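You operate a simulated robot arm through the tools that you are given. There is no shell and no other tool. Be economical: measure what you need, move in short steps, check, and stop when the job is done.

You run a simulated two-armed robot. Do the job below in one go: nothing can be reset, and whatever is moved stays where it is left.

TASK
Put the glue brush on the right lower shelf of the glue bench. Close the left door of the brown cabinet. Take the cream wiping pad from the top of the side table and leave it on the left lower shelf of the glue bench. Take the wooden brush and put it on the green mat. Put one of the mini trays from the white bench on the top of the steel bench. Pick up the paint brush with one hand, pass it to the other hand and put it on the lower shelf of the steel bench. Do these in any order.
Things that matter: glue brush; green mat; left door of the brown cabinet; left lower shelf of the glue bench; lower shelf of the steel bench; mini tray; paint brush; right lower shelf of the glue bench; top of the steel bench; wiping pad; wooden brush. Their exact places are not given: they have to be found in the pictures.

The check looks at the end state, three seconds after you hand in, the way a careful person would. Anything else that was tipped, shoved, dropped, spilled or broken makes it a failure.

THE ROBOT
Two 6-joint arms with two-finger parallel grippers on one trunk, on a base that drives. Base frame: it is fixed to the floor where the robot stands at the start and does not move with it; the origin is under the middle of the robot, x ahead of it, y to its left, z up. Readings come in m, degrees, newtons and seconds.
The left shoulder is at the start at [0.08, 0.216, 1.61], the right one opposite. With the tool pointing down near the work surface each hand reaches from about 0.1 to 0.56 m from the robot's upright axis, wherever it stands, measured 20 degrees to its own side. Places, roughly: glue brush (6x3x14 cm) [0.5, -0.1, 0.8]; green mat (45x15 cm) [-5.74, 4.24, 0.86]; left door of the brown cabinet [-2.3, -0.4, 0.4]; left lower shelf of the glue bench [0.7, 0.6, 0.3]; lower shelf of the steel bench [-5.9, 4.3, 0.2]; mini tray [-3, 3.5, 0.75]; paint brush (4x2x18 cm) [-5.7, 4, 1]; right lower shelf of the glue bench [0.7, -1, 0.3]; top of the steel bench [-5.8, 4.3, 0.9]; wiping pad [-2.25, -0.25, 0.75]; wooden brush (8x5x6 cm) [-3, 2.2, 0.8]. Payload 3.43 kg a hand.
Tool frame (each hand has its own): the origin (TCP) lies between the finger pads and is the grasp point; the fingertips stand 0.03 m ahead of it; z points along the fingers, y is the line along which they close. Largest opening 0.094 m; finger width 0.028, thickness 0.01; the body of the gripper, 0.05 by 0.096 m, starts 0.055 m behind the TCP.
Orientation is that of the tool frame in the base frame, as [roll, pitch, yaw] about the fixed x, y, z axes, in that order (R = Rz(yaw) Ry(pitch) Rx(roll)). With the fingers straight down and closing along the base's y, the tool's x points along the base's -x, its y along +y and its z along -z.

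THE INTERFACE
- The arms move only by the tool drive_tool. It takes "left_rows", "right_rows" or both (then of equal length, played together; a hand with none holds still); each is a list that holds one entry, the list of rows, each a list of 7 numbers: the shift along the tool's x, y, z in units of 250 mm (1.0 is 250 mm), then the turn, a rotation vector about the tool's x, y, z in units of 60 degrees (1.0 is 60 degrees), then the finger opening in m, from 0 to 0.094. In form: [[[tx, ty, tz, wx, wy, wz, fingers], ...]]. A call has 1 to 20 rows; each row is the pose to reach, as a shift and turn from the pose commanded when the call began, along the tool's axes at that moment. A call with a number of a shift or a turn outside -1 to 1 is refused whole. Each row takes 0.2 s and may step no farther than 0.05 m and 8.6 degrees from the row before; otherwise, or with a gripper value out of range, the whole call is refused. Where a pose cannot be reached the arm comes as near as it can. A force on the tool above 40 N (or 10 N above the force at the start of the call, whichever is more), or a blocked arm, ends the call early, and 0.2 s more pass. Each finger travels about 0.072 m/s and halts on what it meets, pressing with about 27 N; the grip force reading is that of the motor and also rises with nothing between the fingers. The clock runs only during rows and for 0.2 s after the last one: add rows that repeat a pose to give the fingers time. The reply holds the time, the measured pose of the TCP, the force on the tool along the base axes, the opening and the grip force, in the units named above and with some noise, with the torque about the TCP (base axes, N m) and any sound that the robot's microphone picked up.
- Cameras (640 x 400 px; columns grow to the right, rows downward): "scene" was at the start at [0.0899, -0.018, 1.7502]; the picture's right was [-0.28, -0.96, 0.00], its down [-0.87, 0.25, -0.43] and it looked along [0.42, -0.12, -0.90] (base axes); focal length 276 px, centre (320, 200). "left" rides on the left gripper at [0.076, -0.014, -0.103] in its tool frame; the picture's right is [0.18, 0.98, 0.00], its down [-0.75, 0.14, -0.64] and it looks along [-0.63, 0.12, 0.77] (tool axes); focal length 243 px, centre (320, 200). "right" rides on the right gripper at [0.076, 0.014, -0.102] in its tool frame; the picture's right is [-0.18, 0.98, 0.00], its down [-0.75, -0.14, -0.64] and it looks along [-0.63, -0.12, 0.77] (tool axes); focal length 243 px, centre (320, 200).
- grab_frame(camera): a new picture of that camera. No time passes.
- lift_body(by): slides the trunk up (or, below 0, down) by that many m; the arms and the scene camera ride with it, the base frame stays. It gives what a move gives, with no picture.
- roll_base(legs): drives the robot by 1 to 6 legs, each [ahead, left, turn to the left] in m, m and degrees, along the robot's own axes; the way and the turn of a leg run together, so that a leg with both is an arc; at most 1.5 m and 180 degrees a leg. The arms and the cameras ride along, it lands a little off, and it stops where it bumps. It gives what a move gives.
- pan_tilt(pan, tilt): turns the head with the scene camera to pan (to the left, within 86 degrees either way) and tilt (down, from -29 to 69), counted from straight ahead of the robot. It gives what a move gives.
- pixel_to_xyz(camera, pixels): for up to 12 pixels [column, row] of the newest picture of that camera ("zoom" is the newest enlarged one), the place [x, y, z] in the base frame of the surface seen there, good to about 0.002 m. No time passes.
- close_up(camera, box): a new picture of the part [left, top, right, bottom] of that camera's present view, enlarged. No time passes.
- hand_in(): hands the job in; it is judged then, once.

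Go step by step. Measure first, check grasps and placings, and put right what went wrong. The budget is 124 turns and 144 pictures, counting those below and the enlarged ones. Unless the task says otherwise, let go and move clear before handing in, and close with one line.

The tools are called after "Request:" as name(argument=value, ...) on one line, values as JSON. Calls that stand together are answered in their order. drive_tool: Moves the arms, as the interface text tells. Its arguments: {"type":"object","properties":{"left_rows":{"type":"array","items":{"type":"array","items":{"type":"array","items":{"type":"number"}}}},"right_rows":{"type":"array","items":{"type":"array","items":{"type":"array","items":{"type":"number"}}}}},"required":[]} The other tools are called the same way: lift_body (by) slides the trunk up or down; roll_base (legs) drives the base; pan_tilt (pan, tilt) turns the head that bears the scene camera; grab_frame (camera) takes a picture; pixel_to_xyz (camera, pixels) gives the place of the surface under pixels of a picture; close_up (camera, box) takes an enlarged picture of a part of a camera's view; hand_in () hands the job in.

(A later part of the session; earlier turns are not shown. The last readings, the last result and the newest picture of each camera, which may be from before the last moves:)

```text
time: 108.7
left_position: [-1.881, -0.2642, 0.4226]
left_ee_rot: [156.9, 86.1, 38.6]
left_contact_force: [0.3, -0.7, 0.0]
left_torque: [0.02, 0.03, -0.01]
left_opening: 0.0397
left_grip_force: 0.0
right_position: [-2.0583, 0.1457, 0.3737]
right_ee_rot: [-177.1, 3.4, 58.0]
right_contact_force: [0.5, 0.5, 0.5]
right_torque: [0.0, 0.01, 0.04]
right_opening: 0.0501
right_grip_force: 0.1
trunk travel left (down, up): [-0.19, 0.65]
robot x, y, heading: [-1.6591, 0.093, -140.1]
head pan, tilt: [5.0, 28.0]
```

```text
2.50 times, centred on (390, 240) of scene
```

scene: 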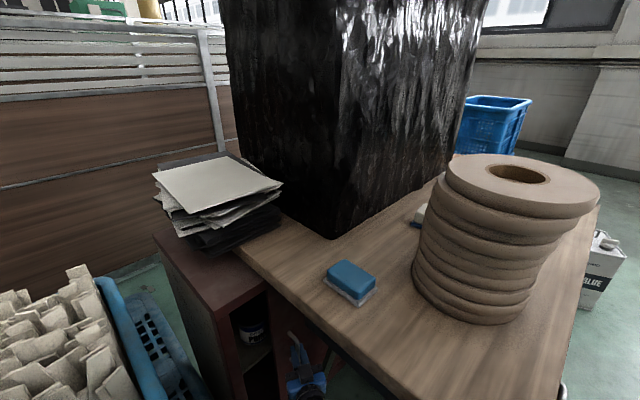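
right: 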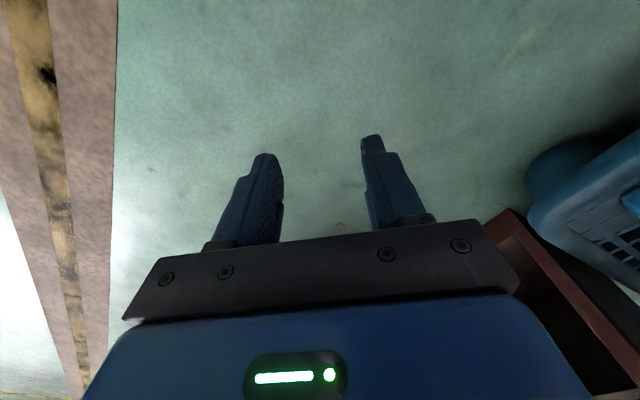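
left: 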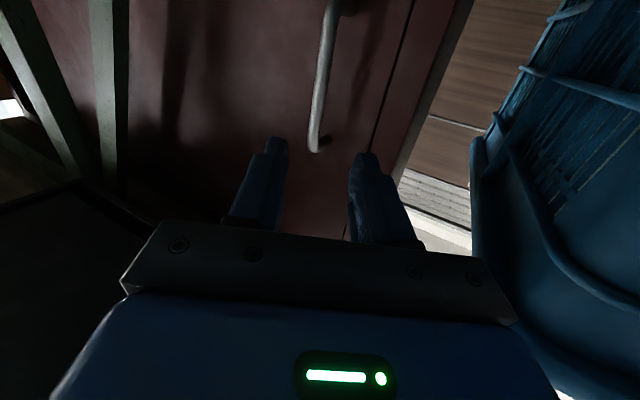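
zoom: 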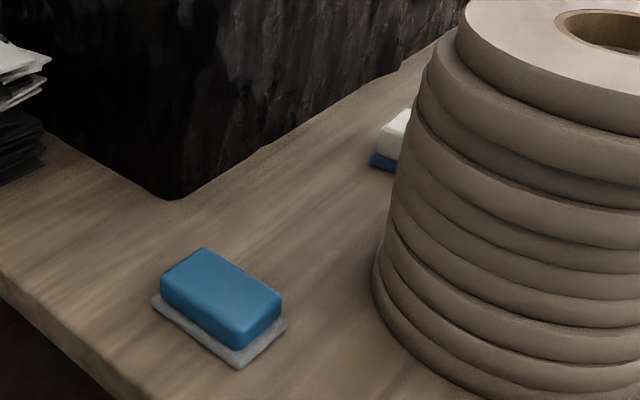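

The door is shut. The cream pad (with a blue underside) sits at about [-2.36,-0.25], z 0.745–0.79, between the roll stack and the black tower. I'll back out the way I came, raise, and bring the left hand back to pointing down.

Request:
roll_base(legs=[[-0.36, -0.1, 0]])

Request:
lift_body(by=0.4)

Request:
drive_tool(left_rows=[[[0, 0.1, 0, 0.12, 0, 0, 0.06], [0, 0.2, 0, 0.25, 0, 0, 0.08], [0, 0.2, 0, 0.37, 0, 0, 0.08]]])

Request:
drive_tool(left_rows=[[[0, 0, 0, 0, 0.125, 0, 0.08], [0, 0, 0, 0, 0.25, 0, 0.08], [0, 0, 0, 0, 0.375, 0, 0.08], [0, 0, 0, 0, 0.5, 0, 0.08], [0, 0, 0, 0, 0.625, 0, 0.08], [0, 0, 0, 0, 0.75, 0, 0.08]]])

Request:
drive_tool(left_rows=[[[0, 0, 0, 0, 0.125, 0, 0.08], [0, 0, 0, 0, 0.25, 0, 0.08], [0, 0, 0, 0, 0.375, 0, 0.08], [0, 0, 0, 0, 0.5, 0, 0.08], [0, 0, 0, 0, 0.6, 0, 0.08], [0, 0, 0, 0, 0.68, 0, 0.08]]])

Request:
lift_body(by=0.25)

Request:
roll_base(legs=[[0, 0, -30]])

Request:
pan_tilt(pan=15, tilt=45)

Request:
grab_frame(camera="scene")

```text
time: 111.1
left_position: [-1.6676, 0.0451, 0.4224]
left_ee_rot: [156.5, 86.1, 38.3]
left_contact_force: [-0.6, -0.9, -0.3]
left_torque: [-0.01, 0.0, -0.04]
left_opening: 0.0402
left_grip_force: 0.1
right_position: [-1.8441, 0.4545, 0.3744]
right_ee_rot: [-177.3, 3.5, 58.1]
right_contact_force: [-1.0, -0.2, -0.6]
right_torque: [0.01, 0.0, -0.02]
right_opening: 0.0498
right_grip_force: 0.1
trunk travel left (down, up): [-0.19, 0.65]
robot x, y, heading: [-1.4487, 0.4057, -140.0]
head pan, tilt: [5.0, 28.0]
```

```text
time: 115.0
left_position: [-1.6677, 0.0447, 0.8228]
left_ee_rot: [156.6, 86.1, 38.5]
left_contact_force: [-0.1, -0.1, 0.6]
left_torque: [-0.02, 0.0, 0.01]
left_opening: 0.0401
left_grip_force: 0.1
right_position: [-1.846, 0.4539, 0.7749]
right_ee_rot: [-177.2, 3.5, 58.0]
right_contact_force: [-0.3, -0.2, 0.0]
right_torque: [0.0, 0.01, -0.02]
right_opening: 0.0498
right_grip_force: 0.0
trunk travel left (down, up): [-0.59, 0.25]
robot x, y, heading: [-1.4466, 0.4061, -139.9]
head pan, tilt: [5.0, 28.0]
```

```text
time: 115.8
left_position: [-1.6235, 0.0211, 0.8237]
left_ee_rot: [177.9, 86.0, 37.7]
left_contact_force: [-0.1, 0.4, -0.2]
left_torque: [-0.01, -0.03, 0.04]
left_opening: 0.0798
left_grip_force: 0.1
right_position: [-1.8456, 0.4559, 0.7743]
right_ee_rot: [-177.2, 3.4, 58.2]
right_contact_force: [-0.1, 0.5, 0.5]
right_torque: [0.01, -0.01, -0.02]
right_opening: 0.05
right_grip_force: 0.0
trunk travel left (down, up): [-0.59, 0.25]
robot x, y, heading: [-1.4475, 0.4065, -140.0]
head pan, tilt: [5.0, 28.0]
```

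```text
time: 117.2
left_position: [-1.6226, 0.0207, 0.8227]
left_ee_rot: [179.9, 40.9, 39.4]
left_contact_force: [0.1, -0.4, -0.7]
left_torque: [0.0, -0.03, -0.02]
left_opening: 0.08
left_grip_force: 0.1
right_position: [-1.8461, 0.4546, 0.7741]
right_ee_rot: [-177.1, 3.4, 58.1]
right_contact_force: [-0.7, 0.3, 0.7]
right_torque: [-0.02, 0.0, -0.01]
right_opening: 0.05
right_grip_force: 0.2
trunk travel left (down, up): [-0.59, 0.25]
robot x, y, heading: [-1.4476, 0.4022, -139.7]
head pan, tilt: [5.0, 28.0]
```

```text
time: 118.5
left_position: [-1.6234, 0.021, 0.7934]
left_ee_rot: [180.0, 0.5, 39.7]
left_contact_force: [0.6, -0.7, -0.4]
left_torque: [-0.01, 0.04, -0.02]
left_opening: 0.0801
left_grip_force: 0.0
left hand out of reach, approached as far as the arm can: row 5, 6
right_position: [-1.8456, 0.4542, 0.7734]
right_ee_rot: [-177.2, 3.4, 58.1]
right_contact_force: [-0.8, -0.5, 0.5]
right_torque: [0.0, -0.02, 0.03]
right_opening: 0.0502
right_grip_force: 0.1
trunk travel left (down, up): [-0.59, 0.25]
robot x, y, heading: [-1.4441, 0.4062, -139.6]
head pan, tilt: [5.0, 28.0]
```

```text
time: 121.1
left_position: [-1.6242, 0.0207, 1.0434]
left_ee_rot: [179.9, 0.6, 39.7]
left_contact_force: [0.0, 0.8, 0.7]
left_torque: [-0.03, 0.0, 0.02]
left_opening: 0.0799
left_grip_force: 0.2
right_position: [-1.8458, 0.4551, 1.025]
right_ee_rot: [-177.2, 3.5, 57.9]
right_contact_force: [-0.3, -0.5, -0.3]
right_torque: [0.01, 0.0, -0.02]
right_opening: 0.0501
right_grip_force: 0.1
trunk travel left (down, up): [-0.84, 0.0]
robot x, y, heading: [-1.4427, 0.4, -139.9]
head pan, tilt: [5.0, 28.0]
```

```text
time: 123.0
left_position: [-1.7921, 0.1634, 1.0429]
left_ee_rot: [180.0, 0.5, 9.5]
left_contact_force: [1.0, -0.3, -0.1]
left_torque: [0.03, -0.01, 0.02]
left_opening: 0.0799
left_grip_force: 0.0
right_position: [-1.7653, 0.6494, 1.0238]
right_ee_rot: [-177.2, 3.6, 27.9]
right_contact_force: [-0.4, 0.2, 1.0]
right_torque: [0.01, 0.0, 0.01]
right_opening: 0.05
right_grip_force: 0.0
trunk travel left (down, up): [-0.84, 0.0]
robot x, y, heading: [-1.4442, 0.4043, -170.1]
head pan, tilt: [5.0, 28.0]
```

```text
time: 123.8
left_position: [-1.7906, 0.1634, 1.042]
left_ee_rot: [179.8, 0.4, 9.4]
left_contact_force: [-0.3, -0.2, -0.2]
left_torque: [0.0, 0.02, -0.01]
left_opening: 0.0801
left_grip_force: 0.0
right_position: [-1.7661, 0.6488, 1.0231]
right_ee_rot: [-177.3, 3.4, 28.1]
right_contact_force: [-0.6, -1.1, 0.1]
right_torque: [0.03, 0.02, 0.01]
right_opening: 0.0499
right_grip_force: 0.1
trunk travel left (down, up): [-0.84, 0.0]
robot x, y, heading: [-1.4434, 0.4026, -170.1]
head pan, tilt: [15.0, 45.0]
```

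```text
90 pictures are left
```

scene: 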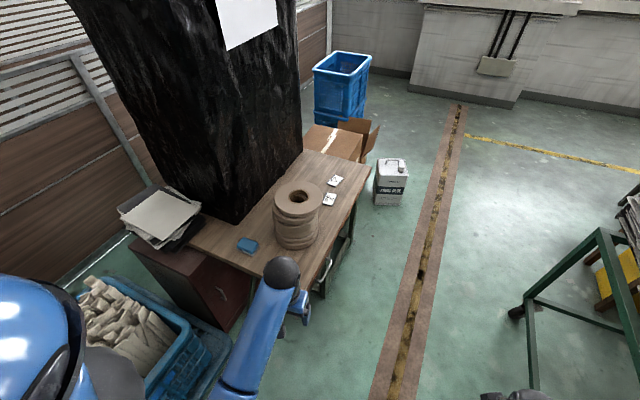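

The cream pad is hidden behind the rolls from here. I'll move the base to about (-1.65,0.07) facing -x with the hands high, and look with the left camera.

Request:
roll_base(legs=[[0, 0, -10], [0, 0.33, 0], [0.2, 0, 0]])

Request:
pan_tilt(pan=12, tilt=50)

Request:
grab_frame(camera="scene")

Request:
grab_frame(camera="left")

```text
time: 127.9
left_position: [-2.0255, -0.1052, 1.0451]
left_ee_rot: [179.8, 0.7, -0.5]
left_contact_force: [0.4, -0.3, 0.7]
left_torque: [-0.01, 0.03, 0.02]
left_opening: 0.0799
left_grip_force: 0.3
right_position: [-1.9157, 0.3697, 1.0263]
right_ee_rot: [-177.0, 3.7, 17.9]
right_contact_force: [1.0, -0.4, 0.8]
right_torque: [0.01, 0.02, 0.0]
right_opening: 0.0497
right_grip_force: 0.1
trunk travel left (down, up): [-0.84, 0.0]
robot x, y, heading: [-1.6478, 0.0731, -180.0]
head pan, tilt: [15.0, 45.0]
```

```text
time: 128.5
left_position: [-2.0263, -0.1041, 1.0436]
left_ee_rot: [179.9, 0.6, -0.4]
left_contact_force: [0.3, 0.4, 0.0]
left_torque: [0.06, 0.03, 0.02]
left_opening: 0.08
left_grip_force: 0.2
right_position: [-1.9172, 0.3696, 1.0247]
right_ee_rot: [-177.1, 3.6, 18.1]
right_contact_force: [-0.2, 0.4, -0.4]
right_torque: [0.04, 0.02, -0.01]
right_opening: 0.0499
right_grip_force: 0.0
trunk travel left (down, up): [-0.84, 0.0]
robot x, y, heading: [-1.6434, 0.0736, -180.0]
head pan, tilt: [12.0, 50.0]
```

```text
89 pictures are left
```

scene: 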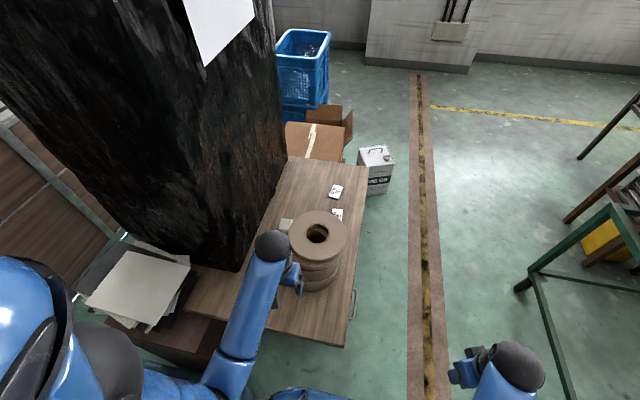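

```text
88 pictures are left
```

left: 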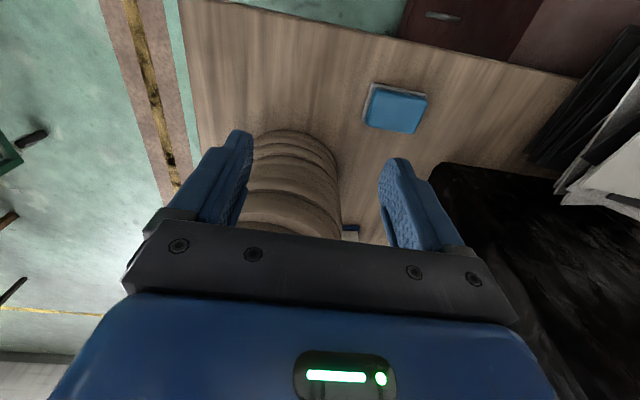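

The pad peeks out at left-view (350,232). I'll measure the tower and rolls, and move the left hand to [-2.2,-0.25] above the corridor.

Request:
pixel_to_xyz(camera="scene", pixels=[[286, 223], [292, 235], [317, 215], [347, 237], [244, 268], [270, 215], [284, 185], [262, 215], [318, 262]])

Request:
drive_tool(left_rows=[[[-0.1, 0.12, 0, 0, 0, 0, 0.08], [-0.2, 0.24, 0, 0, 0, 0, 0.08], [-0.3, 0.36, 0, 0, 0, 0, 0.08], [-0.42, 0.48, 0, 0, 0, 0, 0.08], [-0.54, 0.58, 0, 0, 0, 0, 0.08]]])

Request:
grab_frame(camera="left")

Request:
grab_frame(camera="scene")

```text
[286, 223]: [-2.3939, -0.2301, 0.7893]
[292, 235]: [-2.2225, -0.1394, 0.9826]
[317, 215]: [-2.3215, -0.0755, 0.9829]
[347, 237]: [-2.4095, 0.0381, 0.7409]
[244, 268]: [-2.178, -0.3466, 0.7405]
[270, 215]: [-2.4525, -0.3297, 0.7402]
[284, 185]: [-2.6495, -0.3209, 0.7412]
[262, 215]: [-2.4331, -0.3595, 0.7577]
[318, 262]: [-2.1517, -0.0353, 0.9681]
```

```text
time: 129.7
left_position: [-2.1666, -0.2508, 1.0448]
left_ee_rot: [-180.0, 0.3, -0.4]
left_contact_force: [-0.5, 0.5, 0.3]
left_torque: [0.0, -0.03, 0.02]
left_opening: 0.08
left_grip_force: 0.1
right_position: [-1.9208, 0.3677, 1.0242]
right_ee_rot: [-177.1, 3.4, 18.0]
right_contact_force: [-0.1, -0.4, 0.0]
right_torque: [0.04, 0.02, -0.01]
right_opening: 0.0498
right_grip_force: 0.1
trunk travel left (down, up): [-0.84, 0.0]
robot x, y, heading: [-1.6455, 0.0728, -180.0]
head pan, tilt: [12.0, 50.0]
```

```text
87 pictures are left
```

left: 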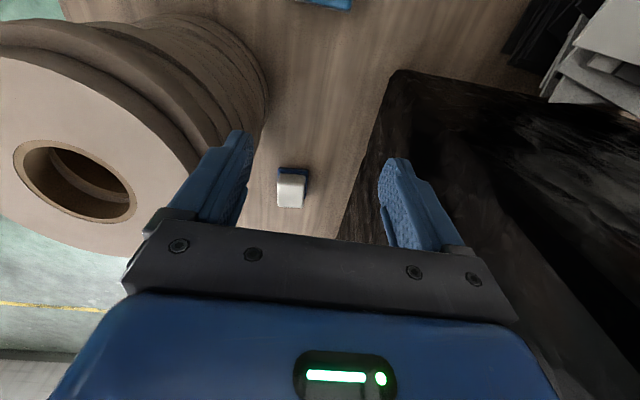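

```text
86 pictures are left
```

scene: 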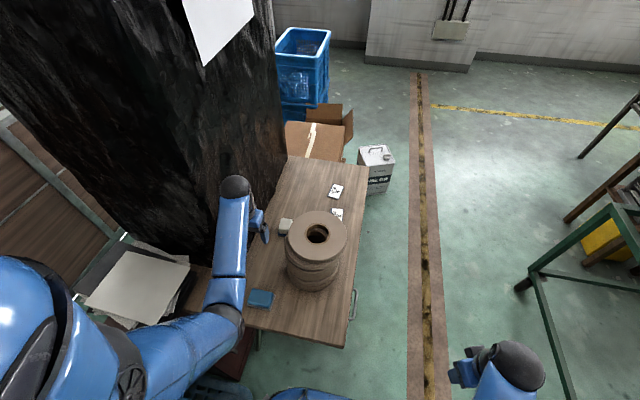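

The pad is at left-view (292,188), neatly aligned with the closing axis. I'll measure its extent.

Request:
pixel_to_xyz(camera="left", pixels=[[280, 183], [304, 183], [280, 203], [301, 204], [292, 190], [295, 171], [308, 172], [270, 190], [315, 200], [240, 180], [360, 200], [250, 60]])

Request:
close_up(camera="left", box=[250, 145, 350, 225])

```text
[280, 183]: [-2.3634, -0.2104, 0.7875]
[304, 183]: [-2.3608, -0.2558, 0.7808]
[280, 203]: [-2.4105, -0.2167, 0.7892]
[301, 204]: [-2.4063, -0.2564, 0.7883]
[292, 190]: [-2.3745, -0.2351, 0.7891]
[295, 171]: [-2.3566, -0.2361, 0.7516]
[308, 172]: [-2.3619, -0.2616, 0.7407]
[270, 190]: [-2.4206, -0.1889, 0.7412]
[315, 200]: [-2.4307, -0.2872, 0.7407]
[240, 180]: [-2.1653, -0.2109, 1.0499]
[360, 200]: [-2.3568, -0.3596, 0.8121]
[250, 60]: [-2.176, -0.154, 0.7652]
```

```text
5.00 times, centred on (300, 185) of left
```

zoom: 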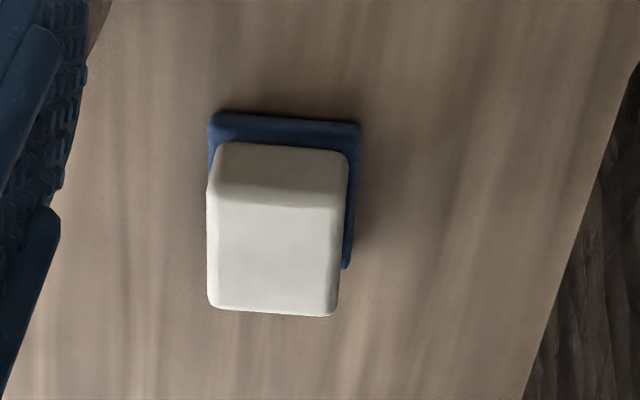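

The pad's cream block spans x -2.36…-2.42, y -0.207…-0.262, z 0.75–0.79. To reach farther I'll pitch the hand 35° forward, then lower the trunk 0.2 m with the hand still short of the pad.

Request:
drive_tool(left_rows=[[[0, 0, 0, 0, -0.12, 0, 0.08], [0, 0, 0, 0, -0.24, 0, 0.08], [0, 0, 0, 0, -0.36, 0, 0.08], [0, 0, 0, 0, -0.48, 0, 0.08], [0, 0, 0, 0, -0.583, 0, 0.08]]])

Request:
roll_base(legs=[[0.04, 0, 0]])

Request:
lift_body(by=-0.2)

Request:
grab_frame(camera="left")

Request:
grab_frame(camera="scene")

```text
time: 130.9
left_position: [-2.1642, -0.2487, 1.0465]
left_ee_rot: [179.9, 35.6, -0.6]
left_contact_force: [0.4, -0.2, -0.7]
left_torque: [-0.02, 0.02, -0.04]
left_opening: 0.08
left_grip_force: 0.1
right_position: [-1.918, 0.3693, 1.0242]
right_ee_rot: [-177.1, 3.5, 18.0]
right_contact_force: [0.5, 0.7, 0.2]
right_torque: [0.03, 0.0, 0.01]
right_opening: 0.05
right_grip_force: 0.0
trunk travel left (down, up): [-0.84, 0.0]
robot x, y, heading: [-1.6439, 0.068, -179.8]
head pan, tilt: [12.0, 50.0]
```

```text
time: 131.8
left_position: [-2.1951, -0.2486, 1.0491]
left_ee_rot: [179.8, 35.9, -0.4]
left_contact_force: [1.2, 0.6, 0.6]
left_torque: [0.01, 0.01, 0.01]
left_opening: 0.0801
left_grip_force: 0.1
right_position: [-1.9507, 0.3695, 1.0253]
right_ee_rot: [-177.0, 3.9, 18.2]
right_contact_force: [0.5, 0.5, 0.1]
right_torque: [0.01, 0.06, 0.04]
right_opening: 0.0499
right_grip_force: 0.2
trunk travel left (down, up): [-0.84, 0.0]
robot x, y, heading: [-1.6826, 0.0713, -179.9]
head pan, tilt: [12.0, 50.0]
```

```text
time: 134.0
left_position: [-2.2026, -0.2491, 0.8438]
left_ee_rot: [179.9, 35.4, -0.4]
left_contact_force: [-0.2, 0.2, -0.2]
left_torque: [0.02, 0.0, 0.01]
left_opening: 0.0801
left_grip_force: 0.1
right_position: [-1.9575, 0.3705, 0.8242]
right_ee_rot: [-177.1, 3.6, 18.0]
right_contact_force: [-0.3, -0.7, 0.0]
right_torque: [-0.01, 0.01, -0.03]
right_opening: 0.0497
right_grip_force: 0.1
trunk travel left (down, up): [-0.64, 0.2]
robot x, y, heading: [-1.6843, 0.074, -179.5]
head pan, tilt: [12.0, 50.0]
```

```text
84 pictures are left
```

left: 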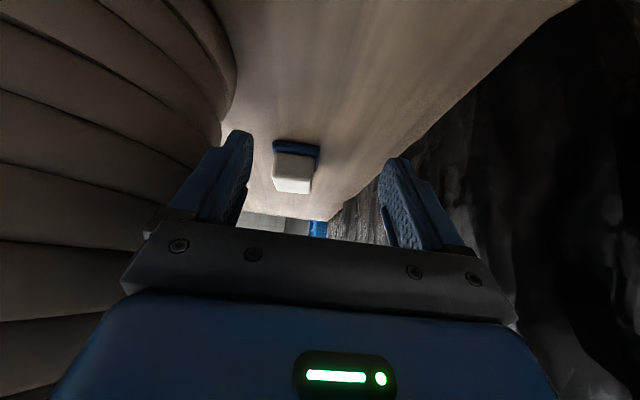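

```text
83 pictures are left
```

scene: 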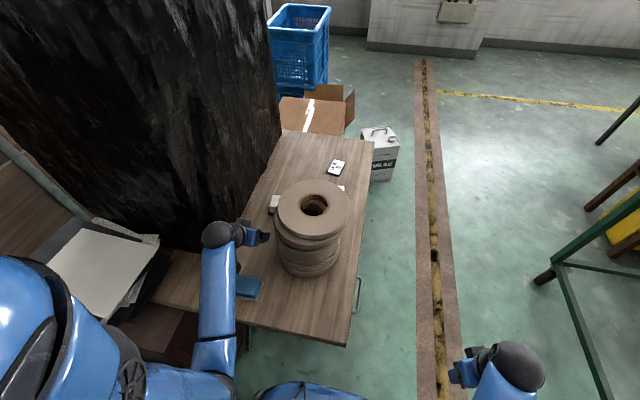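

The corridor is tight on the roll side. I'll measure the roll and tower surfaces beside the hand before advancing.

Request:
pixel_to_xyz(camera="left", pixels=[[60, 160], [100, 220], [150, 170], [225, 115], [232, 70], [440, 180], [520, 230], [283, 165], [310, 185], [60, 280]])

Request:
pixel_to_xyz(camera="scene", pixels=[[281, 213], [295, 187], [345, 195], [315, 180], [320, 245], [285, 250], [277, 203]])

```text
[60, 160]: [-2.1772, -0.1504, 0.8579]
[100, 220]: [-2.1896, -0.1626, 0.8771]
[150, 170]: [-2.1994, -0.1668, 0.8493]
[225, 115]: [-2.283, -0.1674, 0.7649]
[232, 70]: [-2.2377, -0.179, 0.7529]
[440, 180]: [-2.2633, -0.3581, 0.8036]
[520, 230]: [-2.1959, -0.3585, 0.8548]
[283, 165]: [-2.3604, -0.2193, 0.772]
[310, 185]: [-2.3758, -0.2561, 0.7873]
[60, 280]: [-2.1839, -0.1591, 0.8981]
```

```text
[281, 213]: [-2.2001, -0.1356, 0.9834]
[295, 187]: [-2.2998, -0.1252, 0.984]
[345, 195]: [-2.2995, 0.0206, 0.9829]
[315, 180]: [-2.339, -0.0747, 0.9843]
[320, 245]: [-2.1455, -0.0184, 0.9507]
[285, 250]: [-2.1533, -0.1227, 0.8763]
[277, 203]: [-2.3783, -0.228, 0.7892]
```

The corridor is y -0.357 to -0.179, and the hand (±0.048) fits at y≈-0.24. I'll advance at the present height to x -2.375, then descend to z 0.787.

Request:
drive_tool(left_rows=[[[-0.11, 0, 0.08, 0, 0, 0, 0.08], [-0.22, 0, 0.16, 0, 0, 0, 0.08], [-0.33, 0, 0.24, 0, 0, 0, 0.08], [-0.45, -0.02, 0.32, 0, 0, 0, 0.08], [-0.561, -0.044, 0.398, 0, 0, 0, 0.08]]])

Request:
grab_frame(camera="left")

```text
time: 135.2
left_position: [-2.3755, -0.2363, 0.8444]
left_ee_rot: [180.0, 35.3, -0.5]
left_contact_force: [-0.1, -0.4, -0.6]
left_torque: [0.0, 0.02, 0.0]
left_opening: 0.0798
left_grip_force: 0.0
right_position: [-1.9594, 0.3695, 0.8241]
right_ee_rot: [-177.2, 3.4, 18.0]
right_contact_force: [0.6, -0.1, -0.3]
right_torque: [-0.01, 0.01, 0.0]
right_opening: 0.0499
right_grip_force: 0.0
trunk travel left (down, up): [-0.64, 0.2]
robot x, y, heading: [-1.6825, 0.0763, -180.0]
head pan, tilt: [12.0, 50.0]
```

```text
82 pictures are left
```

left: 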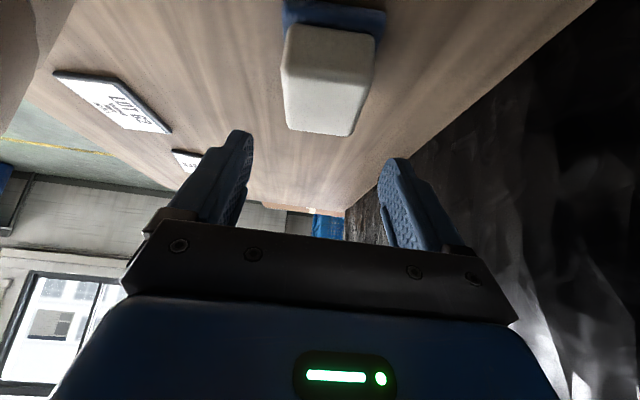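

I'm over the pad at the target x; it appears centred between the fingers (col ~325). Descending and closing.

Request:
drive_tool(left_rows=[[[0.05, 0, 0.07, 0, 0, 0, 0.08], [0.1, 0, 0.14, 0, 0, 0, 0.08], [0.132, 0, 0.186, 0, 0, 0, 0.08], [0.132, 0, 0.186, 0, 0, 0, 0.03], [0.132, 0, 0.186, 0, 0, 0, 0.02], [0.132, 0, 0.186, 0, 0, 0, 0.02]]])

Request:
grab_frame(camera="left")

```text
time: 136.6
left_position: [-2.3756, -0.2368, 0.7871]
left_ee_rot: [179.9, 35.4, -0.4]
left_contact_force: [0.1, -0.7, 1.2]
left_torque: [-0.04, 0.03, 0.02]
left_opening: 0.0559
left_grip_force: 27.0
right_position: [-1.9589, 0.3688, 0.8241]
right_ee_rot: [-177.1, 3.5, 18.1]
right_contact_force: [0.0, -0.3, -0.1]
right_torque: [0.04, 0.01, 0.02]
right_opening: 0.0499
right_grip_force: 0.1
trunk travel left (down, up): [-0.64, 0.2]
robot x, y, heading: [-1.6835, 0.0692, -179.9]
head pan, tilt: [12.0, 50.0]
```

```text
81 pictures are left
```

left: 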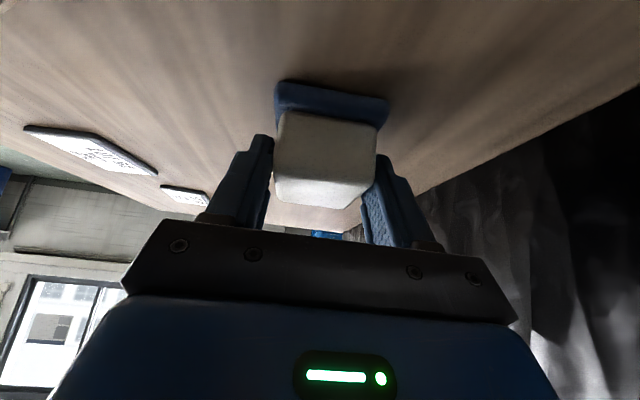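

The pad is gripped (0.056 m, 27 N). I'll lift it 6 cm and retreat along the corridor.

Request:
drive_tool(left_rows=[[[-0.06, 0, -0.09, 0, 0, 0, 0.02], [-0.139, 0, -0.196, 0, 0, 0, 0.02], [-0.139, 0.02, -0.196, 0, 0, 0, 0.02], [-0.03, 0.04, -0.274, 0, 0, 0, 0.02], [0.08, 0.044, -0.352, 0, 0, 0, 0.02], [0.19, 0.044, -0.43, 0, 0, 0, 0.02], [0.3, 0.044, -0.508, 0, 0, 0, 0.02], [0.42, 0.044, -0.594, 0, 0, 0, 0.02]]])

Request:
grab_frame(camera="left")

Request:
grab_frame(camera="scene")

```text
time: 138.4
left_position: [-2.2018, -0.2481, 0.8482]
left_ee_rot: [-180.0, 35.5, -0.5]
left_contact_force: [0.7, -0.2, -0.8]
left_torque: [0.02, -0.02, 0.02]
left_opening: 0.0557
left_grip_force: 26.7
right_position: [-1.9571, 0.3698, 0.8249]
right_ee_rot: [-177.2, 3.5, 18.1]
right_contact_force: [-0.2, 0.2, 0.4]
right_torque: [-0.01, -0.04, -0.01]
right_opening: 0.0501
right_grip_force: 0.1
trunk travel left (down, up): [-0.64, 0.2]
robot x, y, heading: [-1.6856, 0.075, -179.7]
head pan, tilt: [12.0, 50.0]
```

```text
80 pictures are left
```

left: 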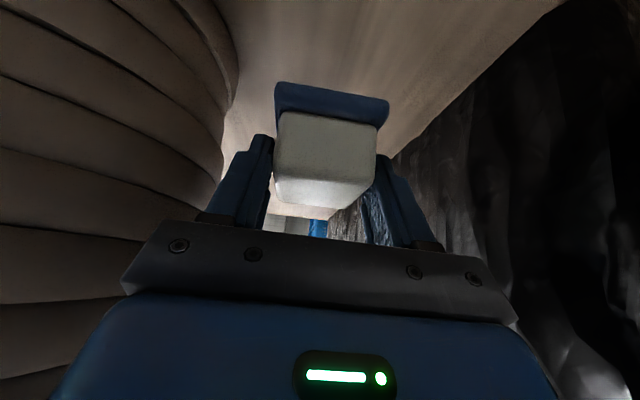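

```text
79 pictures are left
```

scene: 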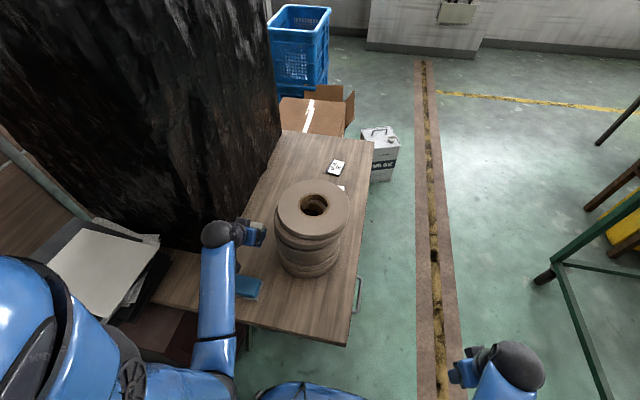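

The pad is held level. I'll raise, back away from the table, turn to the left over the low crates and drive back to the glue bench.

Request:
lift_body(by=0.2)

Request:
roll_base(legs=[[-0.3, 0, 0], [0, 0, 90], [0, 0, 90], [0.95, 0, 0], [0, 0.2, 0]])

Request:
pan_tilt(pan=15, tilt=45)

Request:
grab_frame(camera="scene")

Request:
grab_frame(camera="left")

```text
time: 140.6
left_position: [-2.203, -0.2484, 1.0487]
left_ee_rot: [179.9, 35.3, -0.4]
left_contact_force: [-0.4, -0.2, -0.8]
left_torque: [0.0, -0.02, -0.03]
left_opening: 0.0557
left_grip_force: 26.9
right_position: [-1.958, 0.3698, 1.0245]
right_ee_rot: [-177.2, 3.5, 18.0]
right_contact_force: [0.4, 0.3, -0.1]
right_torque: [-0.03, 0.01, 0.02]
right_opening: 0.0501
right_grip_force: 0.0
trunk travel left (down, up): [-0.84, 0.0]
robot x, y, heading: [-1.6862, 0.0731, -179.8]
head pan, tilt: [12.0, 50.0]
```

```text
time: 156.0
left_position: [0.0726, 0.6089, 1.0491]
left_ee_rot: [179.8, 35.4, 179.9]
left_contact_force: [0.7, -1.4, -0.6]
left_torque: [0.0, 0.05, 0.05]
left_opening: 0.0555
left_grip_force: 27.2
right_position: [-0.1641, -0.0105, 1.0231]
right_ee_rot: [-177.4, 3.5, -161.3]
right_contact_force: [-0.3, -0.2, -0.6]
right_torque: [0.02, 0.01, -0.02]
right_opening: 0.0497
right_grip_force: 0.1
trunk travel left (down, up): [-0.84, 0.0]
robot x, y, heading: [-0.4415, 0.2828, 0.6]
head pan, tilt: [12.0, 50.0]
```

```text
time: 156.7
left_position: [0.0727, 0.6112, 1.0479]
left_ee_rot: [179.7, 35.4, -179.9]
left_contact_force: [0.8, -0.3, -0.1]
left_torque: [0.04, 0.02, 0.03]
left_opening: 0.0556
left_grip_force: 27.3
right_position: [-0.1655, -0.008, 1.0239]
right_ee_rot: [-177.3, 3.5, -161.3]
right_contact_force: [-0.4, 0.0, -0.2]
right_torque: [-0.02, 0.0, -0.01]
right_opening: 0.0502
right_grip_force: 0.1
trunk travel left (down, up): [-0.84, 0.0]
robot x, y, heading: [-0.444, 0.2827, 0.6]
head pan, tilt: [15.0, 45.0]
```

```text
78 pictures are left
```

scene: 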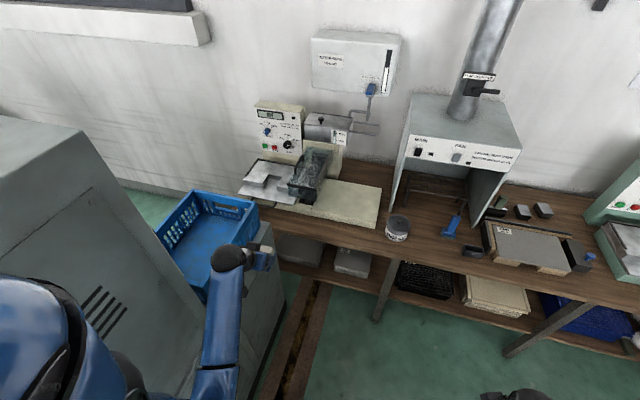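

```text
77 pictures are left
```

left: 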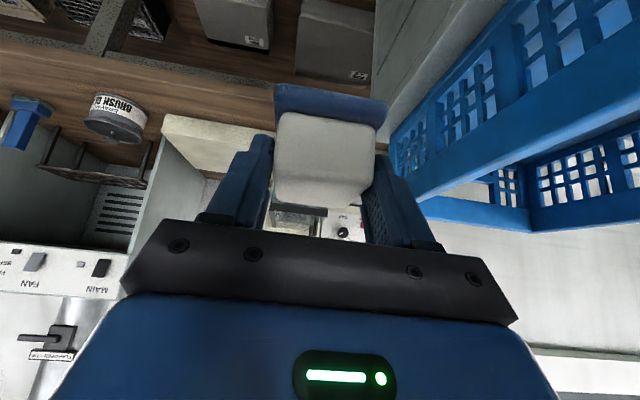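

The pad is still held. I'll shift right 0.1 m to stay clear of the basket cabinet, lower the trunk by 0.62 and view the left shelf.

Request:
roll_base(legs=[[0, -0.1, -0.6]])

Request:
lift_body(by=-0.4)

Request:
lift_body(by=-0.24)

Request:
pan_tilt(pan=10, tilt=30)

Request:
grab_frame(camera="scene")

Request:
pixel_to_xyz(camera="scene", pixels=[[240, 250], [252, 255], [262, 260], [275, 250], [285, 260], [300, 250], [315, 260], [330, 260], [345, 260], [230, 260]])

```text
time: 157.8
left_position: [0.0769, 0.519, 1.0451]
left_ee_rot: [-179.5, 35.4, 179.9]
left_contact_force: [0.8, 0.1, -1.2]
left_torque: [-0.05, 0.02, -0.04]
left_opening: 0.0555
left_grip_force: 27.3
right_position: [-0.168, -0.1001, 1.0261]
right_ee_rot: [-176.8, 3.3, -161.9]
right_contact_force: [-0.5, 0.9, 0.5]
right_torque: [-0.02, 0.0, -0.04]
right_opening: 0.05
right_grip_force: 0.0
trunk travel left (down, up): [-0.84, 0.0]
robot x, y, heading: [-0.4448, 0.191, 0.2]
head pan, tilt: [15.0, 45.0]
```

```text
time: 161.6
left_position: [0.0764, 0.5103, 0.6474]
left_ee_rot: [179.9, 35.4, 179.6]
left_contact_force: [-0.9, -0.5, -0.9]
left_torque: [0.02, 0.0, 0.0]
left_opening: 0.0553
left_grip_force: 27.1
right_position: [-0.1678, -0.1073, 0.6231]
right_ee_rot: [-177.1, 3.5, -162.0]
right_contact_force: [-0.4, -0.3, -0.7]
right_torque: [0.02, 0.04, 0.02]
right_opening: 0.0501
right_grip_force: 0.1
trunk travel left (down, up): [-0.44, 0.4]
robot x, y, heading: [-0.4424, 0.1899, 0.0]
head pan, tilt: [15.0, 45.0]
```

```text
time: 164.1
left_position: [0.0767, 0.5096, 0.4065]
left_ee_rot: [179.9, 35.4, 179.7]
left_contact_force: [0.4, 0.0, -0.9]
left_torque: [0.01, 0.02, -0.01]
left_opening: 0.0555
left_grip_force: 26.9
right_position: [-0.1683, -0.1074, 0.384]
right_ee_rot: [-177.0, 3.5, -161.9]
right_contact_force: [0.2, -0.5, -0.2]
right_torque: [0.02, 0.04, 0.0]
right_opening: 0.0498
right_grip_force: 0.0
trunk travel left (down, up): [-0.2, 0.64]
robot x, y, heading: [-0.4422, 0.1856, 0.1]
head pan, tilt: [15.0, 45.0]
```

```text
time: 164.9
left_position: [0.0767, 0.5109, 0.4075]
left_ee_rot: [179.9, 35.3, 179.6]
left_contact_force: [-0.2, 0.2, -1.1]
left_torque: [-0.01, 0.02, -0.01]
left_opening: 0.0556
left_grip_force: 26.9
right_position: [-0.1686, -0.1082, 0.3848]
right_ee_rot: [-177.1, 3.4, -161.9]
right_contact_force: [0.5, 0.1, -0.4]
right_torque: [-0.02, -0.06, -0.02]
right_opening: 0.0501
right_grip_force: 0.0
trunk travel left (down, up): [-0.2, 0.64]
robot x, y, heading: [-0.4455, 0.1922, 0.2]
head pan, tilt: [10.0, 30.0]
```

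```text
76 pictures are left
```

scene: 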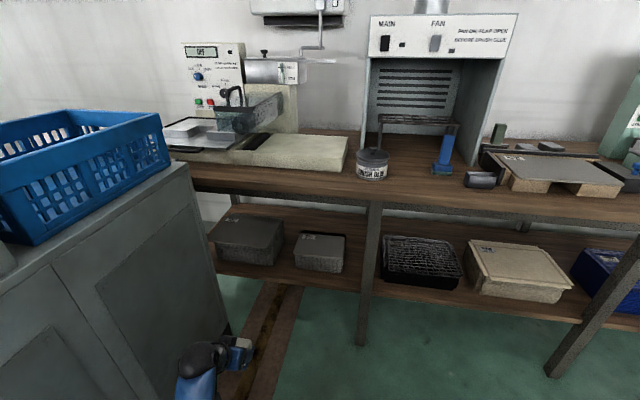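

```text
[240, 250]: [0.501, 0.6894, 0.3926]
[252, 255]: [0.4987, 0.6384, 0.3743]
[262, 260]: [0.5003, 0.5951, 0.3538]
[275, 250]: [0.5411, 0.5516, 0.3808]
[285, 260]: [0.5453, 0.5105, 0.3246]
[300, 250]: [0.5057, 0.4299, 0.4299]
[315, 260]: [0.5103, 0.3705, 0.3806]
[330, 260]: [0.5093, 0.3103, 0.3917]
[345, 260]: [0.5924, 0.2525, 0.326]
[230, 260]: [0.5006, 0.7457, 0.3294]
```

There's a 10 cm gap between the boxes (y 0.45–0.55, box fronts x 0.50). The hand is at y 0.51; I'll drive forward 0.37 m.

Request:
roll_base(legs=[[0.37, -0.008, 0]])

Request:
grab_frame(camera="scene")

Request:
grab_frame(camera="left")

```text
time: 167.3
left_position: [0.4476, 0.5042, 0.4077]
left_ee_rot: [179.9, 35.4, 179.7]
left_contact_force: [-0.2, 0.6, -1.1]
left_torque: [0.0, 0.0, 0.02]
left_opening: 0.0553
left_grip_force: 26.4
right_position: [0.2026, -0.1143, 0.3844]
right_ee_rot: [-177.1, 3.5, -161.7]
right_contact_force: [-0.2, -0.5, 0.8]
right_torque: [0.02, 0.05, -0.03]
right_opening: 0.05
right_grip_force: 0.0
trunk travel left (down, up): [-0.2, 0.64]
robot x, y, heading: [-0.0745, 0.1842, 0.3]
head pan, tilt: [10.0, 30.0]
```

```text
75 pictures are left
```

scene: 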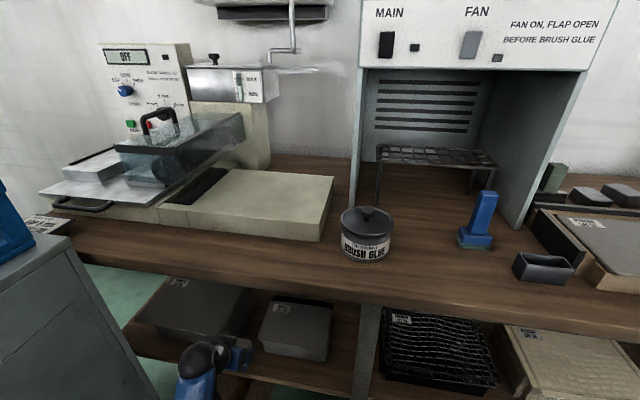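

```text
74 pictures are left
```

left: 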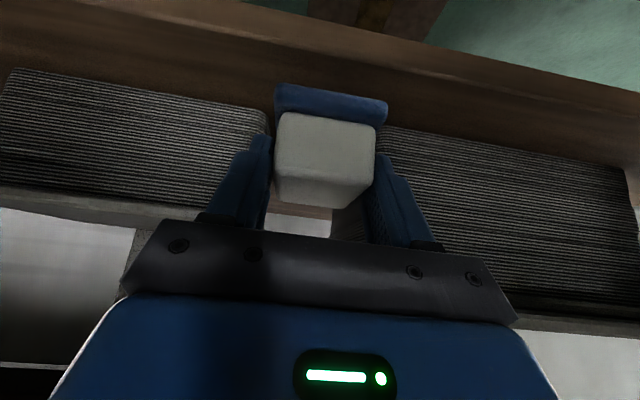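

The hand is centred on the gap (left-view: boxes on either side). I'll ease 2.7 cm forward, lower to the shelf and open slightly.

Request:
drive_tool(left_rows=[[[-0.088, -0.012, 0.063, 0, 0, 0, 0.02], [-0.045, -0.012, 0.123, 0, 0, 0, 0.02], [-0.012, -0.012, 0.17, 0, 0, 0, 0.02]]])

Request:
drive_tool(left_rows=[[[0.007, 0, 0.01, 0, 0, 0, 0.02], [0.007, 0, 0.01, 0, 0, 0, 0.068], [0.007, 0, 0.01, 0, 0, 0, 0.068]]])

Request:
grab_frame(camera="left")

```text
time: 168.1
left_position: [0.4733, 0.5008, 0.3747]
left_ee_rot: [179.9, 35.4, 179.7]
left_contact_force: [0.3, 0.0, -1.6]
left_torque: [-0.01, 0.01, 0.01]
left_opening: 0.0552
left_grip_force: 27.2
right_position: [0.2028, -0.1137, 0.3839]
right_ee_rot: [-177.0, 3.6, -161.7]
right_contact_force: [0.2, 0.4, 0.3]
right_torque: [0.01, 0.0, 0.02]
right_opening: 0.0501
right_grip_force: 0.0
trunk travel left (down, up): [-0.2, 0.64]
robot x, y, heading: [-0.0698, 0.1815, 0.1]
head pan, tilt: [10.0, 30.0]
```

```text
time: 168.9
left_position: [0.4723, 0.5012, 0.372]
left_ee_rot: [179.8, 35.4, 179.8]
left_contact_force: [-0.6, 0.4, 0.6]
left_torque: [0.01, 0.01, -0.04]
left_opening: 0.068
left_grip_force: 0.1
right_position: [0.2031, -0.1133, 0.3844]
right_ee_rot: [-177.1, 3.5, -161.8]
right_contact_force: [1.0, 0.1, 0.4]
right_torque: [-0.02, -0.02, 0.02]
right_opening: 0.0502
right_grip_force: 0.0
trunk travel left (down, up): [-0.2, 0.64]
robot x, y, heading: [-0.0705, 0.1791, 0.3]
head pan, tilt: [10.0, 30.0]
```

```text
73 pictures are left
```

left: 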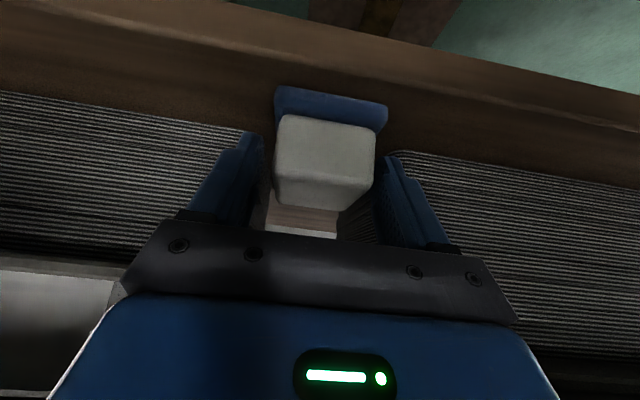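

Released with clear gaps on both sides. I'll withdraw up along the tool axis and back, then verify.

Request:
drive_tool(left_rows=[[[0, 0, -0.1, 0, 0, 0, 0.068], [0, 0, -0.2, 0, 0, 0, 0.068], [0.1, 0, -0.3, 0, 0, 0, 0.068]]])

Request:
roll_base(legs=[[-0.37, 0, 0]])

Request:
close_up(camera="scene", box=[180, 190, 400, 320])

```text
time: 169.7
left_position: [0.4086, 0.4999, 0.4191]
left_ee_rot: [179.8, 35.4, 179.7]
left_contact_force: [-0.4, 0.9, 0.1]
left_torque: [-0.03, -0.01, 0.01]
left_opening: 0.0681
left_grip_force: 0.2
right_position: [0.2029, -0.1147, 0.3845]
right_ee_rot: [-177.1, 3.5, -161.8]
right_contact_force: [-0.7, -0.3, 0.0]
right_torque: [-0.01, -0.01, 0.01]
right_opening: 0.0497
right_grip_force: 0.1
trunk travel left (down, up): [-0.2, 0.64]
robot x, y, heading: [-0.0755, 0.1779, 0.2]
head pan, tilt: [10.0, 30.0]
```

```text
time: 172.0
left_position: [0.041, 0.5019, 0.4178]
left_ee_rot: [179.9, 35.5, 179.8]
left_contact_force: [0.1, 0.0, -0.2]
left_torque: [-0.02, -0.03, -0.03]
left_opening: 0.068
left_grip_force: 0.1
right_position: [-0.1654, -0.1162, 0.3833]
right_ee_rot: [-177.1, 3.6, -161.8]
right_contact_force: [0.2, 0.4, 0.3]
right_torque: [-0.02, 0.0, 0.0]
right_opening: 0.0499
right_grip_force: 0.0
trunk travel left (down, up): [-0.2, 0.64]
robot x, y, heading: [-0.4398, 0.1793, 0.6]
head pan, tilt: [10.0, 30.0]
```

```text
2.91 times, centred on (290, 255) of scene
```

zoom: 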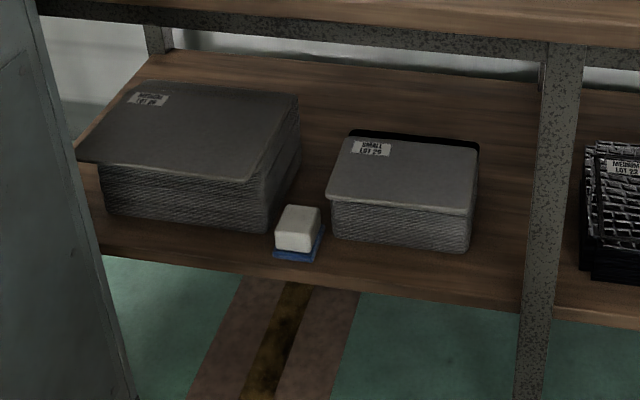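

The pad lies flat on the left lower shelf between the boxes. I'll raise the trunk, point the left hand down, turn right and drive back toward the aisle, then survey the room to the north.

Request:
lift_body(by=0.4)

Request:
lift_body(by=0.24)

Request:
drive_tool(left_rows=[[[0.05, -0.12, 0.05, 0, 0.12, 0, 0.08], [0.1, -0.24, 0.1, 0, 0.24, 0, 0.08], [0.15, -0.36, 0.15, 0, 0.36, 0, 0.08], [0.2, -0.4, 0.2, 0, 0.48, 0, 0.08], [0.2, -0.4, 0.2, 0, 0.59, 0, 0.08]]])

Request:
roll_base(legs=[[0, 0, -90], [0, 0, -90.6], [1.2, 0, 0], [0, 0, -60]])

Request:
pan_tilt(pan=0, tilt=22)

Request:
grab_frame(camera="scene")

```text
time: 175.8
left_position: [0.0399, 0.502, 0.8192]
left_ee_rot: [179.9, 35.4, 179.8]
left_contact_force: [-0.3, -1.2, -0.9]
left_torque: [0.01, 0.0, 0.01]
left_opening: 0.0682
left_grip_force: 0.0
right_position: [-0.164, -0.1161, 0.7841]
right_ee_rot: [-177.2, 3.4, -161.7]
right_contact_force: [-0.4, -0.1, 0.7]
right_torque: [0.02, -0.01, 0.01]
right_opening: 0.0501
right_grip_force: 0.1
trunk travel left (down, up): [-0.6, 0.24]
robot x, y, heading: [-0.4387, 0.1761, 0.2]
head pan, tilt: [10.0, 30.0]
```

```text
time: 178.3
left_position: [0.0414, 0.5006, 1.0593]
left_ee_rot: [179.9, 35.4, 179.7]
left_contact_force: [-0.9, 0.1, 0.6]
left_torque: [0.0, 0.01, 0.01]
left_opening: 0.0677
left_grip_force: 0.1
right_position: [-0.1648, -0.1156, 1.0242]
right_ee_rot: [-177.2, 3.5, -161.7]
right_contact_force: [-0.2, 0.6, 0.4]
right_torque: [0.0, 0.0, -0.02]
right_opening: 0.0498
right_grip_force: 0.1
trunk travel left (down, up): [-0.84, 0.0]
robot x, y, heading: [-0.4438, 0.1834, 0.4]
head pan, tilt: [10.0, 30.0]
```

```text
time: 179.6
left_position: [0.0294, 0.4019, 0.9883]
left_ee_rot: [179.9, -0.2, 179.9]
left_contact_force: [0.3, -0.1, 0.8]
left_torque: [-0.02, 0.02, 0.01]
left_opening: 0.0801
left_grip_force: 0.0
right_position: [-0.1649, -0.115, 1.0238]
right_ee_rot: [-177.3, 3.4, -161.8]
right_contact_force: [-0.5, 0.2, -0.5]
right_torque: [0.02, -0.01, 0.02]
right_opening: 0.0501
right_grip_force: 0.0
trunk travel left (down, up): [-0.84, 0.0]
robot x, y, heading: [-0.4407, 0.1799, 0.6]
head pan, tilt: [10.0, 30.0]
```

```text
time: 195.9
left_position: [-2.0494, 0.5161, 0.9893]
left_ee_rot: [180.0, -0.1, -61.5]
left_contact_force: [-0.1, 0.7, -0.1]
left_torque: [0.01, 0.02, -0.03]
left_opening: 0.0798
left_grip_force: 0.0
right_position: [-1.5035, 0.5939, 1.0238]
right_ee_rot: [-177.1, 3.5, -43.2]
right_contact_force: [-0.2, 0.8, -0.8]
right_torque: [-0.02, 0.03, 0.01]
right_opening: 0.05
right_grip_force: 0.1
trunk travel left (down, up): [-0.84, 0.0]
robot x, y, heading: [-1.6285, 0.2103, 118.8]
head pan, tilt: [10.0, 30.0]
```

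```text
time: 196.6
left_position: [-2.0489, 0.5169, 0.9883]
left_ee_rot: [180.0, 0.0, -61.6]
left_contact_force: [0.1, -0.4, 0.0]
left_torque: [-0.02, -0.03, 0.03]
left_opening: 0.0801
left_grip_force: 0.0
right_position: [-1.5038, 0.5927, 1.0245]
right_ee_rot: [-177.1, 3.5, -43.2]
right_contact_force: [-0.2, -0.4, -0.1]
right_torque: [-0.03, -0.01, -0.03]
right_opening: 0.0498
right_grip_force: 0.1
trunk travel left (down, up): [-0.84, 0.0]
robot x, y, heading: [-1.6333, 0.2093, 118.6]
head pan, tilt: [0.0, 22.0]
```

```text
71 pictures are left
```

scene: 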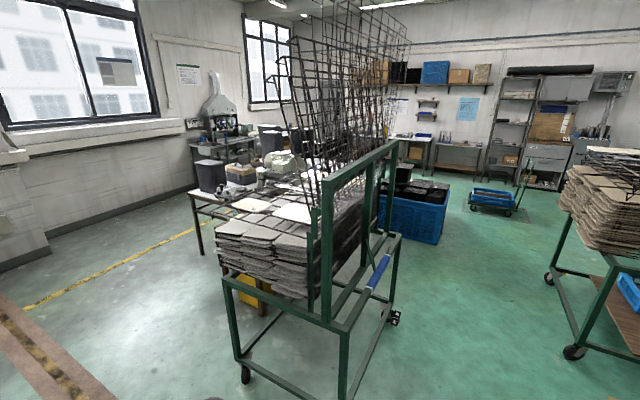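

The view shows a green cart in front, a table with items behind it at (265,180), a machine at (215,120), and far benches at (440,145). I'll measure key places for a route.

Request:
pixel_to_xyz(camera="scene", pixels=[[245, 375], [395, 315], [200, 248], [220, 170], [290, 165], [415, 190], [410, 240], [550, 275], [480, 205], [450, 150], [215, 120], [575, 350]])

Request:
close_up(camera="scene", box=[170, 90, 330, 250])

Request:
close_up(camera="scene", box=[360, 50, 560, 220])

```text
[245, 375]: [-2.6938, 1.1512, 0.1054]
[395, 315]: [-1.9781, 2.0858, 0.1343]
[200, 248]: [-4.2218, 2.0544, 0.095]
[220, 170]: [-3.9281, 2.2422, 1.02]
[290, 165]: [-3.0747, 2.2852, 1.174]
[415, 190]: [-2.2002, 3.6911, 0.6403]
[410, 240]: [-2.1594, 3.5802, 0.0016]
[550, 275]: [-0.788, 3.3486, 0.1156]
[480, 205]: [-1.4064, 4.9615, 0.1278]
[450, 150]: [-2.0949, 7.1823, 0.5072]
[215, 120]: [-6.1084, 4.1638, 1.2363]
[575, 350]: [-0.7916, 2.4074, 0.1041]
```

```text
2.50 times, centred on (250, 170) of scene
```

zoom: 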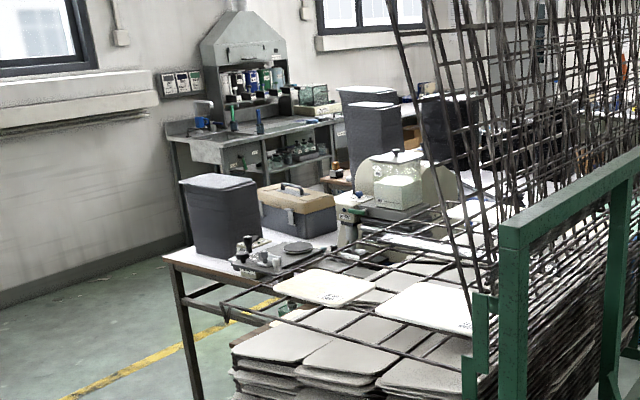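

```text
2.35 times, centred on (460, 135) of scene
```

zoom: 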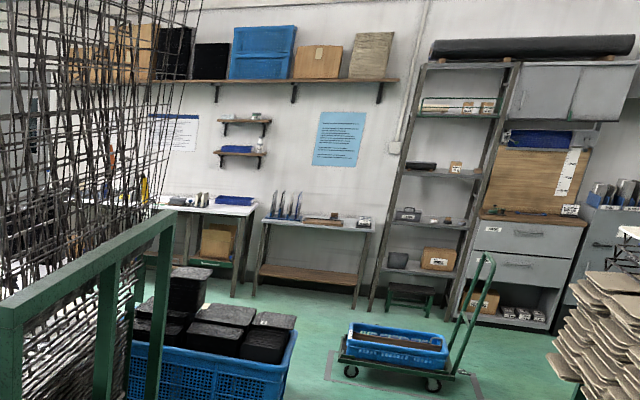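

The steel bench is the hooded one near (-6.1,4.2); the white table corner is at (-4.2,2.05). I'll pass between the side table and the green cart along y≈0.58 and then face north at x≈-3.1.

Request:
roll_base(legs=[[0, 0, 61.4], [0, -0.37, 0], [1.47, 0, 0], [0, 0, -90]])

Request:
pan_tilt(pan=0, tilt=32)

Request:
grab_frame(camera="scene")

```text
time: 212.4
left_position: [-3.2967, 1.0856, 0.9883]
left_ee_rot: [179.9, 0.1, -92.7]
left_contact_force: [-0.3, -0.7, -0.7]
left_torque: [-0.03, 0.01, -0.03]
left_opening: 0.0801
left_grip_force: 0.0
right_position: [-2.7898, 0.8692, 1.0241]
right_ee_rot: [-177.1, 3.5, -74.3]
right_contact_force: [-0.4, -0.3, -0.2]
right_torque: [-0.03, 0.02, -0.01]
right_opening: 0.0501
right_grip_force: 0.1
trunk travel left (down, up): [-0.84, 0.0]
robot x, y, heading: [-3.0939, 0.6088, 87.7]
head pan, tilt: [0.0, 22.0]
```

```text
time: 213.1
left_position: [-3.2954, 1.0856, 0.9885]
left_ee_rot: [180.0, 0.0, -92.7]
left_contact_force: [-0.4, -0.2, 0.4]
left_torque: [-0.03, 0.01, 0.0]
left_opening: 0.0798
left_grip_force: 0.1
right_position: [-2.7888, 0.8691, 1.0247]
right_ee_rot: [-177.1, 3.5, -74.4]
right_contact_force: [0.4, 0.0, 0.1]
right_torque: [-0.01, 0.0, 0.03]
right_opening: 0.0501
right_grip_force: 0.0
trunk travel left (down, up): [-0.84, 0.0]
robot x, y, heading: [-3.0969, 0.6061, 87.7]
head pan, tilt: [0.0, 32.0]
```

```text
68 pictures are left
```

scene: 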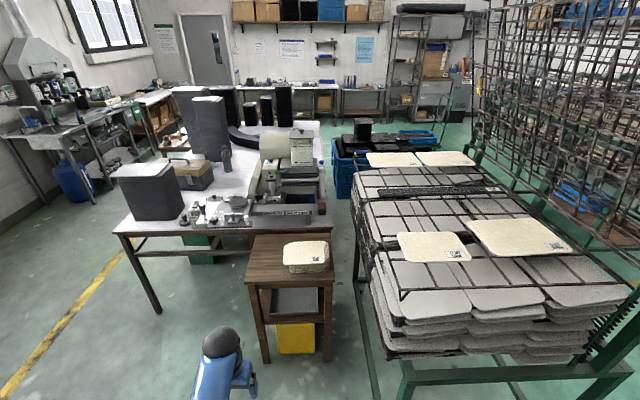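

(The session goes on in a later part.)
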